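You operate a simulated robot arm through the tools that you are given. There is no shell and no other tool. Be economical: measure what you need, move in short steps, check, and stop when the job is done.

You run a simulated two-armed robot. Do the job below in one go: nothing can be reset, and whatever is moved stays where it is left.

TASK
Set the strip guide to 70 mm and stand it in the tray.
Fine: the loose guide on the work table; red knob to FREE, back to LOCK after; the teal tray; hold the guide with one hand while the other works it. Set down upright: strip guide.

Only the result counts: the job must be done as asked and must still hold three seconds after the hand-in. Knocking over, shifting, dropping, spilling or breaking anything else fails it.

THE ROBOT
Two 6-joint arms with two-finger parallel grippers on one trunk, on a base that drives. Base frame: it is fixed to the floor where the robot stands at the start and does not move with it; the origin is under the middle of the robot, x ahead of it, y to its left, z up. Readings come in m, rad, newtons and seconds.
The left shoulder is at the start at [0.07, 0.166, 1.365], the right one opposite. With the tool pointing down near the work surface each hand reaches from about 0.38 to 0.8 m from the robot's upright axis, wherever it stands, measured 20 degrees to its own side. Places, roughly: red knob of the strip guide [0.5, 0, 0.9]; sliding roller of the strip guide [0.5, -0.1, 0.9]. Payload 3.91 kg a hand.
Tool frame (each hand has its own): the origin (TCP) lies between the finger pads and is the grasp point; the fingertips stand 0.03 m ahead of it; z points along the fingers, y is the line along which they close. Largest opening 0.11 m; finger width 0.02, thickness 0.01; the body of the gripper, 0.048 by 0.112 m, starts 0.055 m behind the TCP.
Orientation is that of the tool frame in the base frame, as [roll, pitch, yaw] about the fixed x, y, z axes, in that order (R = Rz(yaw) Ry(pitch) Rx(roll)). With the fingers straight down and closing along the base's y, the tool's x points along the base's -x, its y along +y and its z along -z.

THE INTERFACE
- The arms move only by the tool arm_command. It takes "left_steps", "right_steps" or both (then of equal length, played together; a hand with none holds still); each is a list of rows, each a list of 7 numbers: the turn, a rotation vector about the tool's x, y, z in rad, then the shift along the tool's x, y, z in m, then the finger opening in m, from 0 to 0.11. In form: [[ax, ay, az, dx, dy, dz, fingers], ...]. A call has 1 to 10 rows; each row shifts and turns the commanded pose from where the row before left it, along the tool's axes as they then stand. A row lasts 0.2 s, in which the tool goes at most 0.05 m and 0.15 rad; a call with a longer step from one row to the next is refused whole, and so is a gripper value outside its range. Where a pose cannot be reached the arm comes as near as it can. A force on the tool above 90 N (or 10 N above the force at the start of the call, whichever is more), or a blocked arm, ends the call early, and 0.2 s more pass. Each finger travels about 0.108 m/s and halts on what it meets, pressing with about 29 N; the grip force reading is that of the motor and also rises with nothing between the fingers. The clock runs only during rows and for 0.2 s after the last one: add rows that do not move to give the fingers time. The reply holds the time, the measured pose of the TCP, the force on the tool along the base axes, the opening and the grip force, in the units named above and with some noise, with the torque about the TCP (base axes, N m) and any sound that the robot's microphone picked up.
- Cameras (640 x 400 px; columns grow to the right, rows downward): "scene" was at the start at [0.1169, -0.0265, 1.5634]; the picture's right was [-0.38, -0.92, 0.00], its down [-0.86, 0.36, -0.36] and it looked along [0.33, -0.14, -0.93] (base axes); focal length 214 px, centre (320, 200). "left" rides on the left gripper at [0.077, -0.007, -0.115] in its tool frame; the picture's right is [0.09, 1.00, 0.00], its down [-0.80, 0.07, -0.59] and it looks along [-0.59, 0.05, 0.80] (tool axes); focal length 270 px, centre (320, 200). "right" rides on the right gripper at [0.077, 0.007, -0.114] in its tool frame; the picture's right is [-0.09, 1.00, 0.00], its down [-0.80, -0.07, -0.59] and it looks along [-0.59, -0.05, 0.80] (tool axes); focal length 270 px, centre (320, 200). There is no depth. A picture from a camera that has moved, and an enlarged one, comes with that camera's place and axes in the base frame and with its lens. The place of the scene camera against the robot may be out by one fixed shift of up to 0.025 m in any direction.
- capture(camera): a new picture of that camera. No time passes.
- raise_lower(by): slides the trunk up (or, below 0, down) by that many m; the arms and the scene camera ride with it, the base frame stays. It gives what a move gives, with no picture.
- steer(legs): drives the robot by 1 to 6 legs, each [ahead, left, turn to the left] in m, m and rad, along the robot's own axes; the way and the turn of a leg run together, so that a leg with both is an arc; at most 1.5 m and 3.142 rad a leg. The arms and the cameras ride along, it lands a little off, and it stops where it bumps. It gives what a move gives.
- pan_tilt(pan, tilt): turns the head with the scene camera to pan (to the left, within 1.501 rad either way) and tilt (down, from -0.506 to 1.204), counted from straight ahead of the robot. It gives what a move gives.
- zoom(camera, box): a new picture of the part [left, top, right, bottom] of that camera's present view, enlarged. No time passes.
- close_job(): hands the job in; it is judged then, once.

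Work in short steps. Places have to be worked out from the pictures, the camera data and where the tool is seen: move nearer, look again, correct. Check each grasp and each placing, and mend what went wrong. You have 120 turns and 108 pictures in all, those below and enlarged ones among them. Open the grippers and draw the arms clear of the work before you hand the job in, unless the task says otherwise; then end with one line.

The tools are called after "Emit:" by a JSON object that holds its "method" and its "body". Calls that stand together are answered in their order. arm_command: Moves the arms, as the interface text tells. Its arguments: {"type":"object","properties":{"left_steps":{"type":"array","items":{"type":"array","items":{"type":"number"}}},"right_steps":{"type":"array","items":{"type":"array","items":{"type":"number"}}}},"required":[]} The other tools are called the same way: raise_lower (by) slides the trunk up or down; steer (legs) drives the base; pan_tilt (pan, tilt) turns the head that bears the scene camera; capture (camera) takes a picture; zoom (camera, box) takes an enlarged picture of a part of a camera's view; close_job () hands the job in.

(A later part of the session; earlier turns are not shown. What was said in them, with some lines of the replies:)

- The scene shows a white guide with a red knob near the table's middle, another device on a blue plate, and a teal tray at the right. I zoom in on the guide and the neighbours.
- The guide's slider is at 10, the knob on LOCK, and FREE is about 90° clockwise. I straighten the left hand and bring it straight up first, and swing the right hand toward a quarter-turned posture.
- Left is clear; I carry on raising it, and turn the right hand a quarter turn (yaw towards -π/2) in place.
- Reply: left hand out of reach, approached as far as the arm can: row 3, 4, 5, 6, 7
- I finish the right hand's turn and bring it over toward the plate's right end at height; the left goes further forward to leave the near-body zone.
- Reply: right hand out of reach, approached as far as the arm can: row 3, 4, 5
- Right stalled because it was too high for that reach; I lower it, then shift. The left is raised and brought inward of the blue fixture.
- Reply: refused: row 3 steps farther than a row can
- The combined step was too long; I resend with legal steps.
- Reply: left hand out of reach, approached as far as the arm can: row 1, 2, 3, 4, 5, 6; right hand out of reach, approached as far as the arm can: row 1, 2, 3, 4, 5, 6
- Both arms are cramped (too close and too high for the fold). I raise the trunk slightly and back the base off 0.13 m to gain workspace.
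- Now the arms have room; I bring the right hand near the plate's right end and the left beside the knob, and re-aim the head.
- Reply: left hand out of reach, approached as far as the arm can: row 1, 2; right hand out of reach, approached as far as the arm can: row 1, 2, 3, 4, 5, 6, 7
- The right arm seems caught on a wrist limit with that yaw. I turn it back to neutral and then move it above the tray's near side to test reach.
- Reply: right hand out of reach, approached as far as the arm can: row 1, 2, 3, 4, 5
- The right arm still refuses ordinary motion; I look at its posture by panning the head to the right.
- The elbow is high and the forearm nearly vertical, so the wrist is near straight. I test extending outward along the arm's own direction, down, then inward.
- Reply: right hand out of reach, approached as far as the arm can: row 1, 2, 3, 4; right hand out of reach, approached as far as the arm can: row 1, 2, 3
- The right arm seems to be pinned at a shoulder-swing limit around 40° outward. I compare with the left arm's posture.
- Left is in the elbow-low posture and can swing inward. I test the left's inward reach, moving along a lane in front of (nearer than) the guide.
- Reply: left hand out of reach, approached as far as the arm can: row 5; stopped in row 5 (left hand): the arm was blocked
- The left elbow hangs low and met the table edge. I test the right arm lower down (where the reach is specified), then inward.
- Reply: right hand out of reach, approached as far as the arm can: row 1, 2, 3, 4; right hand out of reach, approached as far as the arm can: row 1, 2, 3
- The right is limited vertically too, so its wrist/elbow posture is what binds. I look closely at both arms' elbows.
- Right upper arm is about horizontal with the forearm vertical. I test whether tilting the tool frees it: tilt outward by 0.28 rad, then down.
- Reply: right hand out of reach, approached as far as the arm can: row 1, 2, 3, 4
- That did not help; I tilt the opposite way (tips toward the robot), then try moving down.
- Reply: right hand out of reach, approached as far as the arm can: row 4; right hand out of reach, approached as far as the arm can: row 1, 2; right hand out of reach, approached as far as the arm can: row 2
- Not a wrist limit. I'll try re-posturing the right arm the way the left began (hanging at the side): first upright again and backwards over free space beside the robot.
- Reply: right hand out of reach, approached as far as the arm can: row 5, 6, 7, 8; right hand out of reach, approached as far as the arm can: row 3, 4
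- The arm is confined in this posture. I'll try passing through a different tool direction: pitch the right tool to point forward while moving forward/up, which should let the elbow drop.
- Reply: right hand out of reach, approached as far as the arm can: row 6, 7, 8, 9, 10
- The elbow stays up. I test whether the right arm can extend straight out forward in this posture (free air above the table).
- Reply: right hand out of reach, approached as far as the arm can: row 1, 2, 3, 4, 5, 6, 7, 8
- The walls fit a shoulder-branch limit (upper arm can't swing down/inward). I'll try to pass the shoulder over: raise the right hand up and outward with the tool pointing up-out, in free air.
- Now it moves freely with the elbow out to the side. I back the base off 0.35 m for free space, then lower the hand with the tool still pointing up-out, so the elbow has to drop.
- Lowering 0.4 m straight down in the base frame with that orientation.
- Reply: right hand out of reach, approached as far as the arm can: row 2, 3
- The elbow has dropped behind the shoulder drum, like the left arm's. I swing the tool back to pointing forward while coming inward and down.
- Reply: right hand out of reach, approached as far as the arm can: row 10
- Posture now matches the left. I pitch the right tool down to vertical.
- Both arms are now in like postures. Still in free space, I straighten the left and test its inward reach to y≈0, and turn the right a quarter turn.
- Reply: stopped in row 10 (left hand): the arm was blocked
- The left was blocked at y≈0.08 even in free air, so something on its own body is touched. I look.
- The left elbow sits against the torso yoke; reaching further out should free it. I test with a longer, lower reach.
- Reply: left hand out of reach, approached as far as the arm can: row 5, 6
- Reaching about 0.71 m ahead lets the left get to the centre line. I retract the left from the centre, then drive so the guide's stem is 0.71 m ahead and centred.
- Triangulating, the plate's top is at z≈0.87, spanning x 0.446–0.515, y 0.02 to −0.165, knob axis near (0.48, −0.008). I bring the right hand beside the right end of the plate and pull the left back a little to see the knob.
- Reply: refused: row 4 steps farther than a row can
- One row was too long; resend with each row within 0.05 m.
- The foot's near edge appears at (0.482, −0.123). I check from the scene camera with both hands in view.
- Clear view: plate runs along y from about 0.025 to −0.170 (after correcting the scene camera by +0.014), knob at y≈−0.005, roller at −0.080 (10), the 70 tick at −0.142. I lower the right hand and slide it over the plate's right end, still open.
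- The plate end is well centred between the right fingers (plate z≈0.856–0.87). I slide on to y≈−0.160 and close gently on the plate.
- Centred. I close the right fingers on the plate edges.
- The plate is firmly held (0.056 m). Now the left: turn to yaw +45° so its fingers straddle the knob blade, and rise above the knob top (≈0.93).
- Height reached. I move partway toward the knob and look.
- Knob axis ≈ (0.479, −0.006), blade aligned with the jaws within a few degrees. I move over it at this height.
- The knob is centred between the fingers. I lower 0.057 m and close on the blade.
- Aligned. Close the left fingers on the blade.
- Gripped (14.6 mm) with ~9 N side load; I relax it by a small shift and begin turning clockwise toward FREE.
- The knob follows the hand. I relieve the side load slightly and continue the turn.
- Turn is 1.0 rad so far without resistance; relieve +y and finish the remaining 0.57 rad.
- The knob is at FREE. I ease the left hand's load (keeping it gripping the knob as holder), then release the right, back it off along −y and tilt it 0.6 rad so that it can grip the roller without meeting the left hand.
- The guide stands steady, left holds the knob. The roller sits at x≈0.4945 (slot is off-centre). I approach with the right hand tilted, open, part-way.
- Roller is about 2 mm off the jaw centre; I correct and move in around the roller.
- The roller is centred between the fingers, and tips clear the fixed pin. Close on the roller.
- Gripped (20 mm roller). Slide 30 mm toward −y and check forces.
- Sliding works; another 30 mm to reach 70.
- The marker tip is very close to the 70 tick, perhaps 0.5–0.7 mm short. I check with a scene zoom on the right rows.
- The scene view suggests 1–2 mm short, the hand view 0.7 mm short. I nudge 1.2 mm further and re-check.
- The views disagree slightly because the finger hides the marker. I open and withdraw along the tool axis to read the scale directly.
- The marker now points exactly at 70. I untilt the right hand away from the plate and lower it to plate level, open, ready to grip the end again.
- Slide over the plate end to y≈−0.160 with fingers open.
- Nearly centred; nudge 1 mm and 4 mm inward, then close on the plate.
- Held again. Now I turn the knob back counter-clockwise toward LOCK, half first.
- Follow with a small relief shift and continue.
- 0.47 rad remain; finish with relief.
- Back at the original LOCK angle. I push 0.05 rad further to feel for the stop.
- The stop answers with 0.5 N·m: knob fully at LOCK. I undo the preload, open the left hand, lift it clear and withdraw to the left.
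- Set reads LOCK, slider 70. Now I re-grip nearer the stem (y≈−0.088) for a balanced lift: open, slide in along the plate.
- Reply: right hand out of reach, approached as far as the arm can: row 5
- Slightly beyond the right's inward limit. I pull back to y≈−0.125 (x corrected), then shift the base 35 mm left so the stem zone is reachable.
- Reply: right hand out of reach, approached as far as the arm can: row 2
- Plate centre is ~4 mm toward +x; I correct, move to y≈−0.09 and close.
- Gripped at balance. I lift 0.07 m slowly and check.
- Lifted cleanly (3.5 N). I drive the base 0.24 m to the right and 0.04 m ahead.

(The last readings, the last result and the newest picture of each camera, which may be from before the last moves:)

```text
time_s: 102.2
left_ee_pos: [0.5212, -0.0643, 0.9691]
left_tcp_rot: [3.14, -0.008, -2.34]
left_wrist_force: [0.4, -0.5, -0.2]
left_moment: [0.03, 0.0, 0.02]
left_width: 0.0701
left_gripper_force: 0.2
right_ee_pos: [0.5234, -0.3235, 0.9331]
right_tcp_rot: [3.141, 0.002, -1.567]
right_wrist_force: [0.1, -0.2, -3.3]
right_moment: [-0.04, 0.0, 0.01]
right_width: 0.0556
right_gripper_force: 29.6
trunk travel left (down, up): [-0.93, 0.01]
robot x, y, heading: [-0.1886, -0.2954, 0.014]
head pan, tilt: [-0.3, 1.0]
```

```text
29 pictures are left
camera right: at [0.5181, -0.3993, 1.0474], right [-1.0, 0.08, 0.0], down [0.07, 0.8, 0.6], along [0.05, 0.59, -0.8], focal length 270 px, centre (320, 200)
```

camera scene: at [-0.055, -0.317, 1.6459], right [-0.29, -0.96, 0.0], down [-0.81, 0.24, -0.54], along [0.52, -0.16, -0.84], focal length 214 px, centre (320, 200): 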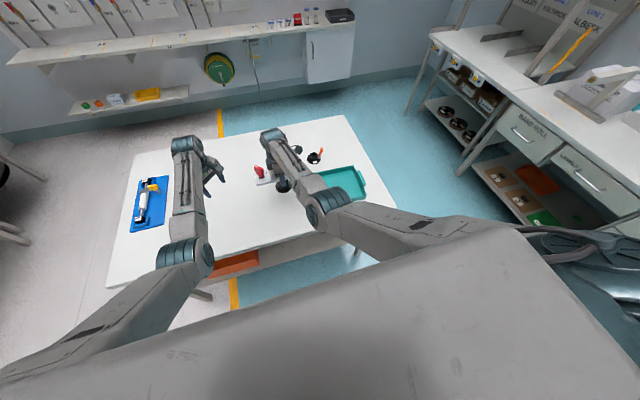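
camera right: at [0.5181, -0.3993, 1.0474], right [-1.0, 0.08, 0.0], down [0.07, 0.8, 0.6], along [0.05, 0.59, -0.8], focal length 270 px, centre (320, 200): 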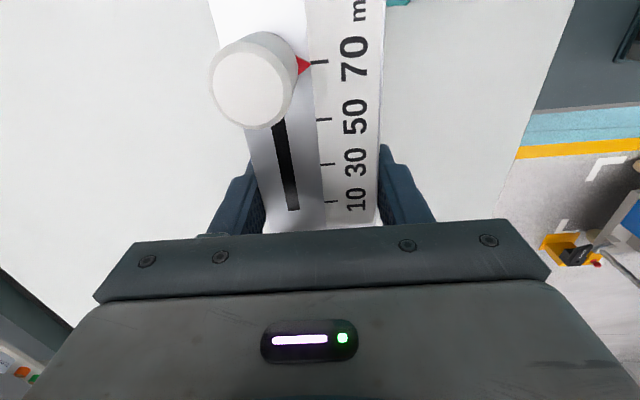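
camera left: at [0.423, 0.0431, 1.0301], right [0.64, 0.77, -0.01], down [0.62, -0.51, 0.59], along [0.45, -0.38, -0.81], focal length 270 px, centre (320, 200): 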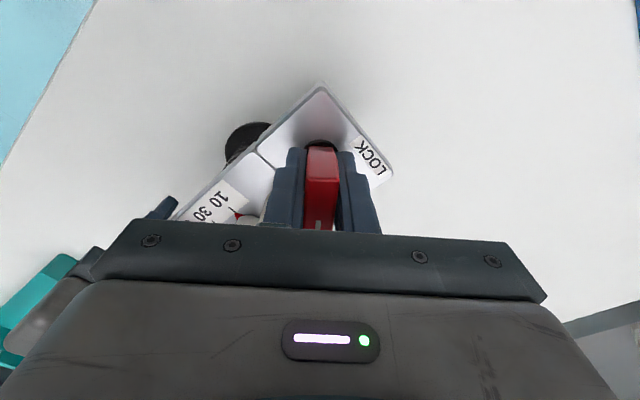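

Now I carry the guide 0.22 m to the right over the tray centre.

Emit:
{"method": "arm_command", "body": {"right_steps": [[0, 0, 0, 0.03, 0, 0, 0.03], [0, 0, 0, 0.04, 0, 0, 0.03], [0, 0, 0, 0.04, 0, 0, 0.03], [0, 0, 0, 0.04, 0, 0, 0.03], [0, 0, 0, 0.04, 0, 0, 0.03], [0, 0, 0, 0.03, 0, 0, 0.03], [0, 0, 0, 0, 0, 0, 0.03]]}}

Emit:
{"method": "capture", "body": {"camera": "right"}}

Emit:
{"method": "zoom", "body": {"camera": "scene", "box": [260, 120, 420, 220]}}

Emit:
{"method": "capture", "body": {"camera": "left"}}

```text
time_s: 103.8
left_ee_pos: [0.5217, -0.0644, 0.9691]
left_tcp_rot: [3.139, -0.008, -2.338]
left_wrist_force: [0.1, 0.2, 0.7]
left_moment: [-0.02, -0.03, 0.0]
left_width: 0.0701
left_gripper_force: 0.1
right_ee_pos: [0.5264, -0.5412, 0.9342]
right_tcp_rot: [3.141, 0.002, -1.567]
right_wrist_force: [-0.4, 0.6, -3.8]
right_moment: [-0.06, 0.03, -0.03]
right_width: 0.0555
right_gripper_force: 28.9
trunk travel left (down, up): [-0.93, 0.01]
robot x, y, heading: [-0.1855, -0.2925, 0.004]
head pan, tilt: [-0.3, 1.0]
```

```text
28 pictures are left
camera right: at [0.5199, -0.6182, 1.0475], right [-1.0, 0.08, 0.0], down [0.07, 0.8, 0.6], along [0.05, 0.59, -0.8], focal length 270 px, centre (320, 200)
```

right: 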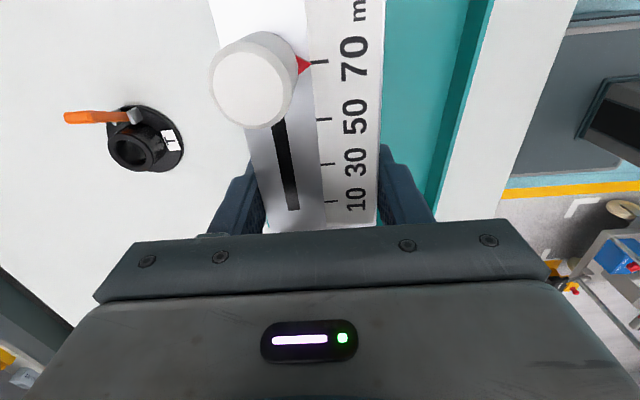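

```text
4.00 times, centred on (340, 170) of scene
camera zoom: at [-0.055, -0.3167, 1.6459], right [-0.29, -0.96, 0.0], down [-0.81, 0.24, -0.54], along [0.52, -0.16, -0.84], focal length 858 px, centre (240, 320)
```

zoom: 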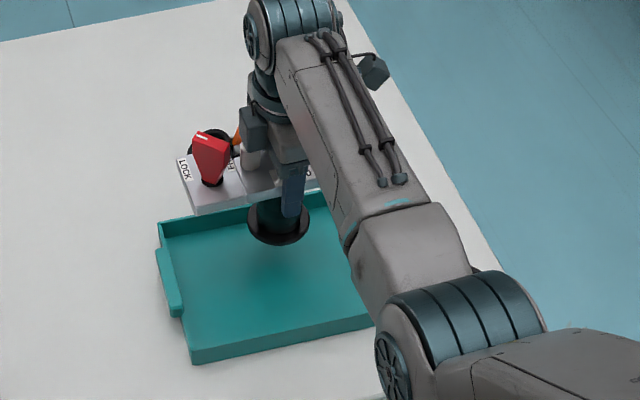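

```text
26 pictures are left
camera left: at [0.4744, -0.1236, 1.0839], right [-0.78, 0.63, 0.0], down [0.51, 0.63, 0.59], along [0.37, 0.46, -0.81], focal length 270 px, centre (320, 200)
```

left: 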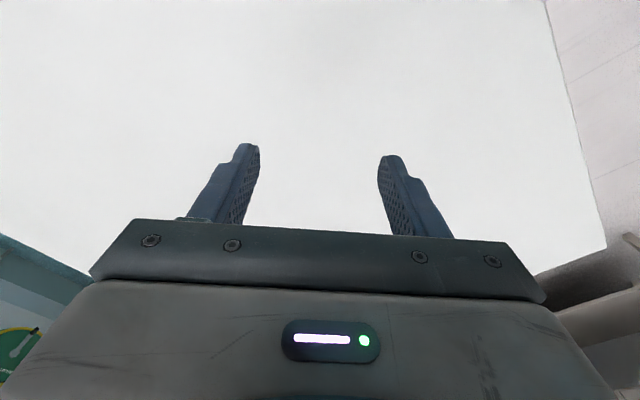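

The foot is above the tray but nearer the far wall; tray centre is about x≈0.50. I shift 25 mm toward the robot and lower most of the way.

Emit:
{"method": "arm_command", "body": {"right_steps": [[0, 0, 0, 0, 0.0125, 0, 0.03], [0, 0, 0, 0, 0.0125, 0, 0.03], [0, 0, 0, 0, 0, 0.015, 0.03], [0, 0, 0, 0, 0, 0.015, 0.03], [0, 0, 0, 0, 0, 0.015, 0.03], [0, 0, 0, 0, 0, 0.01, 0.03], [0, 0, 0, 0, 0, 0, 0.03]]}}

Emit:
{"method": "zoom", "body": {"camera": "scene", "box": [280, 140, 400, 215]}}

```text
time_s: 105.4
left_ee_pos: [0.5214, -0.0649, 0.9694]
left_tcp_rot: [3.137, -0.008, -2.339]
left_wrist_force: [-0.5, -0.7, 0.2]
left_moment: [-0.05, -0.01, 0.0]
left_width: 0.0701
left_gripper_force: 0.2
right_ee_pos: [0.4998, -0.5409, 0.8791]
right_tcp_rot: [3.141, 0.002, -1.565]
right_wrist_force: [-0.7, -0.5, -3.5]
right_moment: [-0.03, 0.02, -0.02]
right_width: 0.0556
right_gripper_force: 29.3
trunk travel left (down, up): [-0.93, 0.01]
robot x, y, heading: [-0.1876, -0.2906, -0.0]
head pan, tilt: [-0.3, 1.0]
```

```text
5.33 times, centred on (340, 178) of scene
camera zoom: at [-0.0548, -0.3177, 1.6459], right [-0.29, -0.96, 0.0], down [-0.81, 0.25, -0.54], along [0.52, -0.16, -0.84], focal length 1144 px, centre (213, 320)
```

zoom: 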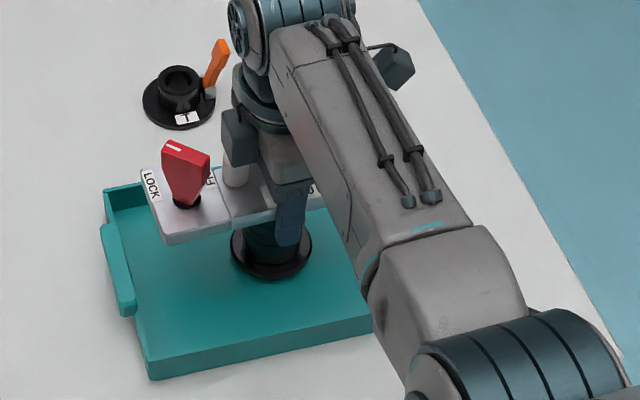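

Foot is well inside the tray. I lower in 3 mm steps until contact.

Emit:
{"method": "arm_command", "body": {"right_steps": [[0, 0, 0, 0, 0, 0.003, 0.03], [0, 0, 0, 0, 0, 0.003, 0.03], [0, 0, 0, 0, 0, 0.003, 0.03], [0, 0, 0, 0, 0, 0, 0.03]]}}

```text
time_s: 106.4
left_ee_pos: [0.5216, -0.0651, 0.9698]
left_tcp_rot: [3.139, -0.006, -2.339]
left_wrist_force: [0.4, -0.1, 0.2]
left_moment: [0.01, 0.03, -0.01]
left_width: 0.0702
left_gripper_force: 0.2
right_ee_pos: [0.5001, -0.5419, 0.8698]
right_tcp_rot: [-3.14, 0.003, -1.566]
right_wrist_force: [0.8, 0.5, -3.1]
right_moment: [-0.04, 0.03, 0.01]
right_width: 0.0557
right_gripper_force: 28.7
trunk travel left (down, up): [-0.93, 0.01]
robot x, y, heading: [-0.1853, -0.2906, 0.008]
head pan, tilt: [-0.3, 1.0]
```

Still hanging; continue in 1.5 mm steps.

Emit:
{"method": "arm_command", "body": {"right_steps": [[0, 0, 0, 0, 0, 0.0015, 0.03], [0, 0, 0, 0, 0, 0.0015, 0.03], [0, 0, 0, 0, 0, 0, 0.03]]}}

```text
time_s: 107.2
left_ee_pos: [0.5212, -0.0651, 0.9701]
left_tcp_rot: [3.139, -0.009, -2.337]
left_wrist_force: [0.0, -0.5, 0.1]
left_moment: [-0.01, 0.0, -0.02]
left_width: 0.0702
left_gripper_force: 0.2
right_ee_pos: [0.4995, -0.5426, 0.8702]
right_tcp_rot: [-3.138, 0.001, -1.566]
right_wrist_force: [3.2, -3.4, 11.9]
right_moment: [-0.11, 0.17, 0.01]
right_width: 0.0558
right_gripper_force: 28.5
trunk travel left (down, up): [-0.93, 0.01]
robot x, y, heading: [-0.1895, -0.2925, 0.003]
head pan, tilt: [-0.3, 1.0]
```

Contact made. I ease 1 mm, open, and lift straight up off the plate.

Emit:
{"method": "arm_command", "body": {"right_steps": [[0, 0, 0, 0, 0, -0.001, 0.03], [0, 0, 0, 0, 0, 0, 0.07], [0, 0, 0, 0, 0, 0, 0.11], [0, 0, 0, 0, 0, 0, 0.11], [0, 0, 0, 0, 0, -0.02, 0.11], [0, 0, 0, 0, 0, -0.03, 0.11], [0, 0, 0, 0, 0, -0.03, 0.11], [0, 0, 0, 0, 0, 0, 0.11]]}}

Emit:
{"method": "zoom", "body": {"camera": "scene", "box": [280, 140, 400, 215]}}

Emit:
{"method": "capture", "body": {"camera": "right"}}

```text
time_s: 109.0
left_ee_pos: [0.5212, -0.065, 0.9693]
left_tcp_rot: [3.14, -0.009, -2.339]
left_wrist_force: [0.1, 0.2, 0.3]
left_moment: [0.0, -0.03, 0.04]
left_width: 0.0701
left_gripper_force: 0.0
right_ee_pos: [0.5003, -0.5427, 0.9481]
right_tcp_rot: [-3.142, 0.003, -1.565]
right_wrist_force: [-0.6, -0.7, -0.3]
right_moment: [-0.03, 0.0, -0.02]
right_width: 0.11
right_gripper_force: 0.1
trunk travel left (down, up): [-0.93, 0.01]
robot x, y, heading: [-0.1899, -0.2922, 0.003]
head pan, tilt: [-0.3, 1.0]
```

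```text
5.33 times, centred on (340, 178) of scene
camera zoom: at [-0.0554, -0.3176, 1.6459], right [-0.29, -0.96, 0.0], down [-0.81, 0.24, -0.54], along [0.52, -0.16, -0.84], focal length 1144 px, centre (213, 320)
```

zoom: 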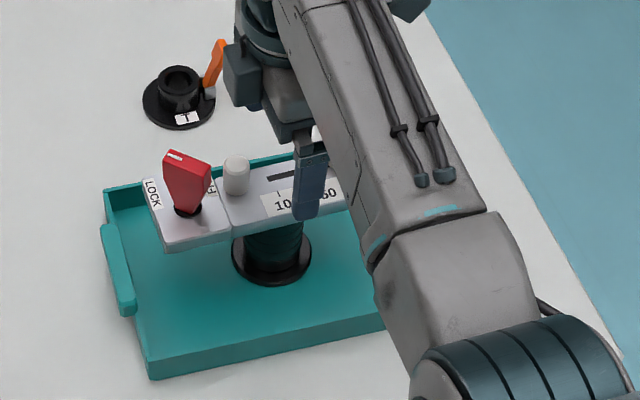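

```text
23 pictures are left
camera right: at [0.4947, -0.6198, 1.0614], right [-1.0, 0.08, 0.0], down [0.07, 0.8, 0.6], along [0.05, 0.59, -0.8], focal length 270 px, centre (320, 200)
```

right: 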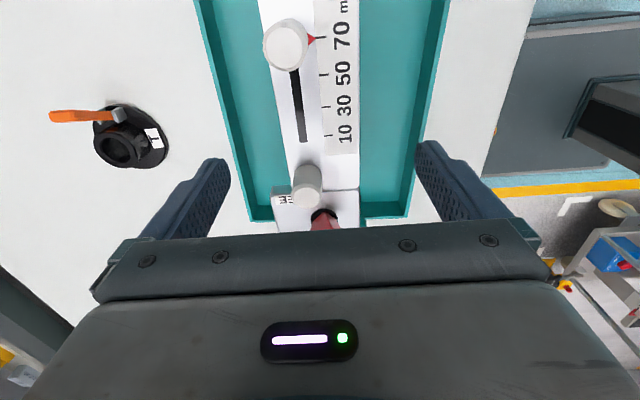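

The guide stands upright in the tray. I lift a bit more, then back the whole robot straight away (hands between the pins' lane, above the plate).

Emit:
{"method": "arm_command", "body": {"right_steps": [[0, 0, 0, 0, 0, -0.02, 0.11], [0, 0, 0, 0, 0, 0, 0.11]]}}

Emit:
{"method": "steer", "body": {"legs": [[-0.3, 0, 0]]}}

Emit:
{"method": "pan_tilt", "body": {"pan": -0.4, "tilt": 0.75}}

Emit:
{"method": "capture", "body": {"camera": "scene"}}

```text
time_s: 109.6
left_ee_pos: [0.522, -0.0652, 0.9699]
left_tcp_rot: [3.139, -0.009, -2.341]
left_wrist_force: [-0.5, 0.1, 0.4]
left_moment: [0.02, -0.01, -0.02]
left_width: 0.07
left_gripper_force: 0.1
right_ee_pos: [0.5008, -0.5428, 0.9686]
right_tcp_rot: [3.142, 0.002, -1.565]
right_wrist_force: [-0.9, 0.2, -0.2]
right_moment: [-0.01, 0.02, -0.01]
right_width: 0.1102
right_gripper_force: 0.0
trunk travel left (down, up): [-0.93, 0.01]
robot x, y, heading: [-0.1852, -0.2906, 0.006]
head pan, tilt: [-0.3, 1.0]
```

```text
time_s: 111.6
left_ee_pos: [0.2134, -0.0644, 0.9673]
left_tcp_rot: [3.138, -0.01, -2.336]
left_wrist_force: [0.5, -0.5, 0.4]
left_moment: [0.0, -0.01, -0.01]
left_width: 0.0699
left_gripper_force: 0.0
right_ee_pos: [0.1961, -0.5424, 0.966]
right_tcp_rot: [3.139, 0.003, -1.563]
right_wrist_force: [-0.7, 0.9, -1.0]
right_moment: [-0.03, 0.0, -0.01]
right_width: 0.1099
right_gripper_force: 0.0
trunk travel left (down, up): [-0.93, 0.01]
robot x, y, heading: [-0.495, -0.293, 0.01]
head pan, tilt: [-0.3, 1.0]
```

```text
time_s: 112.4
left_ee_pos: [0.2116, -0.0643, 0.9692]
left_tcp_rot: [3.14, -0.01, -2.334]
left_wrist_force: [-0.2, -0.4, 0.4]
left_moment: [-0.01, 0.02, -0.03]
left_width: 0.07
left_gripper_force: 0.2
right_ee_pos: [0.1936, -0.5414, 0.9673]
right_tcp_rot: [-3.141, 0.001, -1.563]
right_wrist_force: [-0.4, 0.4, 0.3]
right_moment: [0.02, -0.01, 0.03]
right_width: 0.1098
right_gripper_force: 0.1
trunk travel left (down, up): [-0.93, 0.01]
robot x, y, heading: [-0.4994, -0.2984, 0.011]
head pan, tilt: [-0.4, 0.75]
```

```text
22 pictures are left
camera scene: at [-0.3542, -0.3306, 1.6651], right [-0.38, -0.92, 0.0], down [-0.63, 0.26, -0.73], along [0.68, -0.28, -0.68], focal length 214 px, centre (320, 200)
```

scene: 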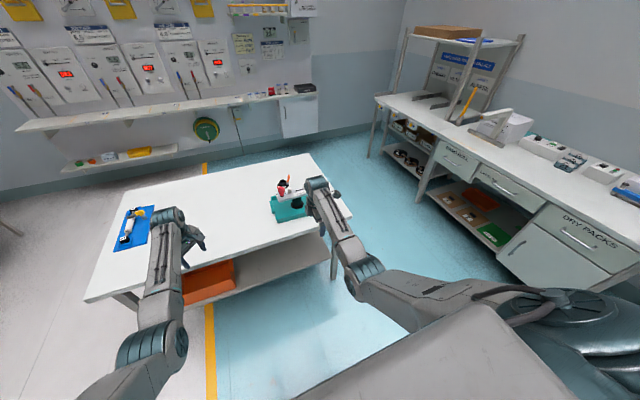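

Clear of the table. I zoom to verify the final state.

Emit:
{"method": "zoom", "body": {"camera": "scene", "box": [256, 165, 352, 225]}}

```text
6.67 times, centred on (304, 195) of scene
camera zoom: at [-0.3542, -0.3306, 1.6651], right [-0.38, -0.92, 0.0], down [-0.63, 0.26, -0.73], along [0.68, -0.28, -0.68], focal length 1430 px, centre (427, 233)
```

zoom: 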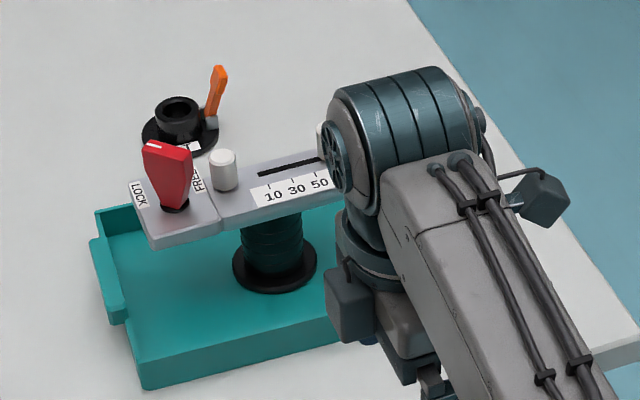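

The guide stands upright in the tray with the knob at LOCK, the marker was at 70 in the last hand view, and both hands are open and clear. I hand the job in.

Emit:
{"method": "close_job", "body": {}}

```text
The job is handed in.
```

The strip guide is set to 70 mm, locked again, and stands upright in the teal tray. Both hands are open and clear of the work; nothing else was knocked or moved as far as the pictures show.
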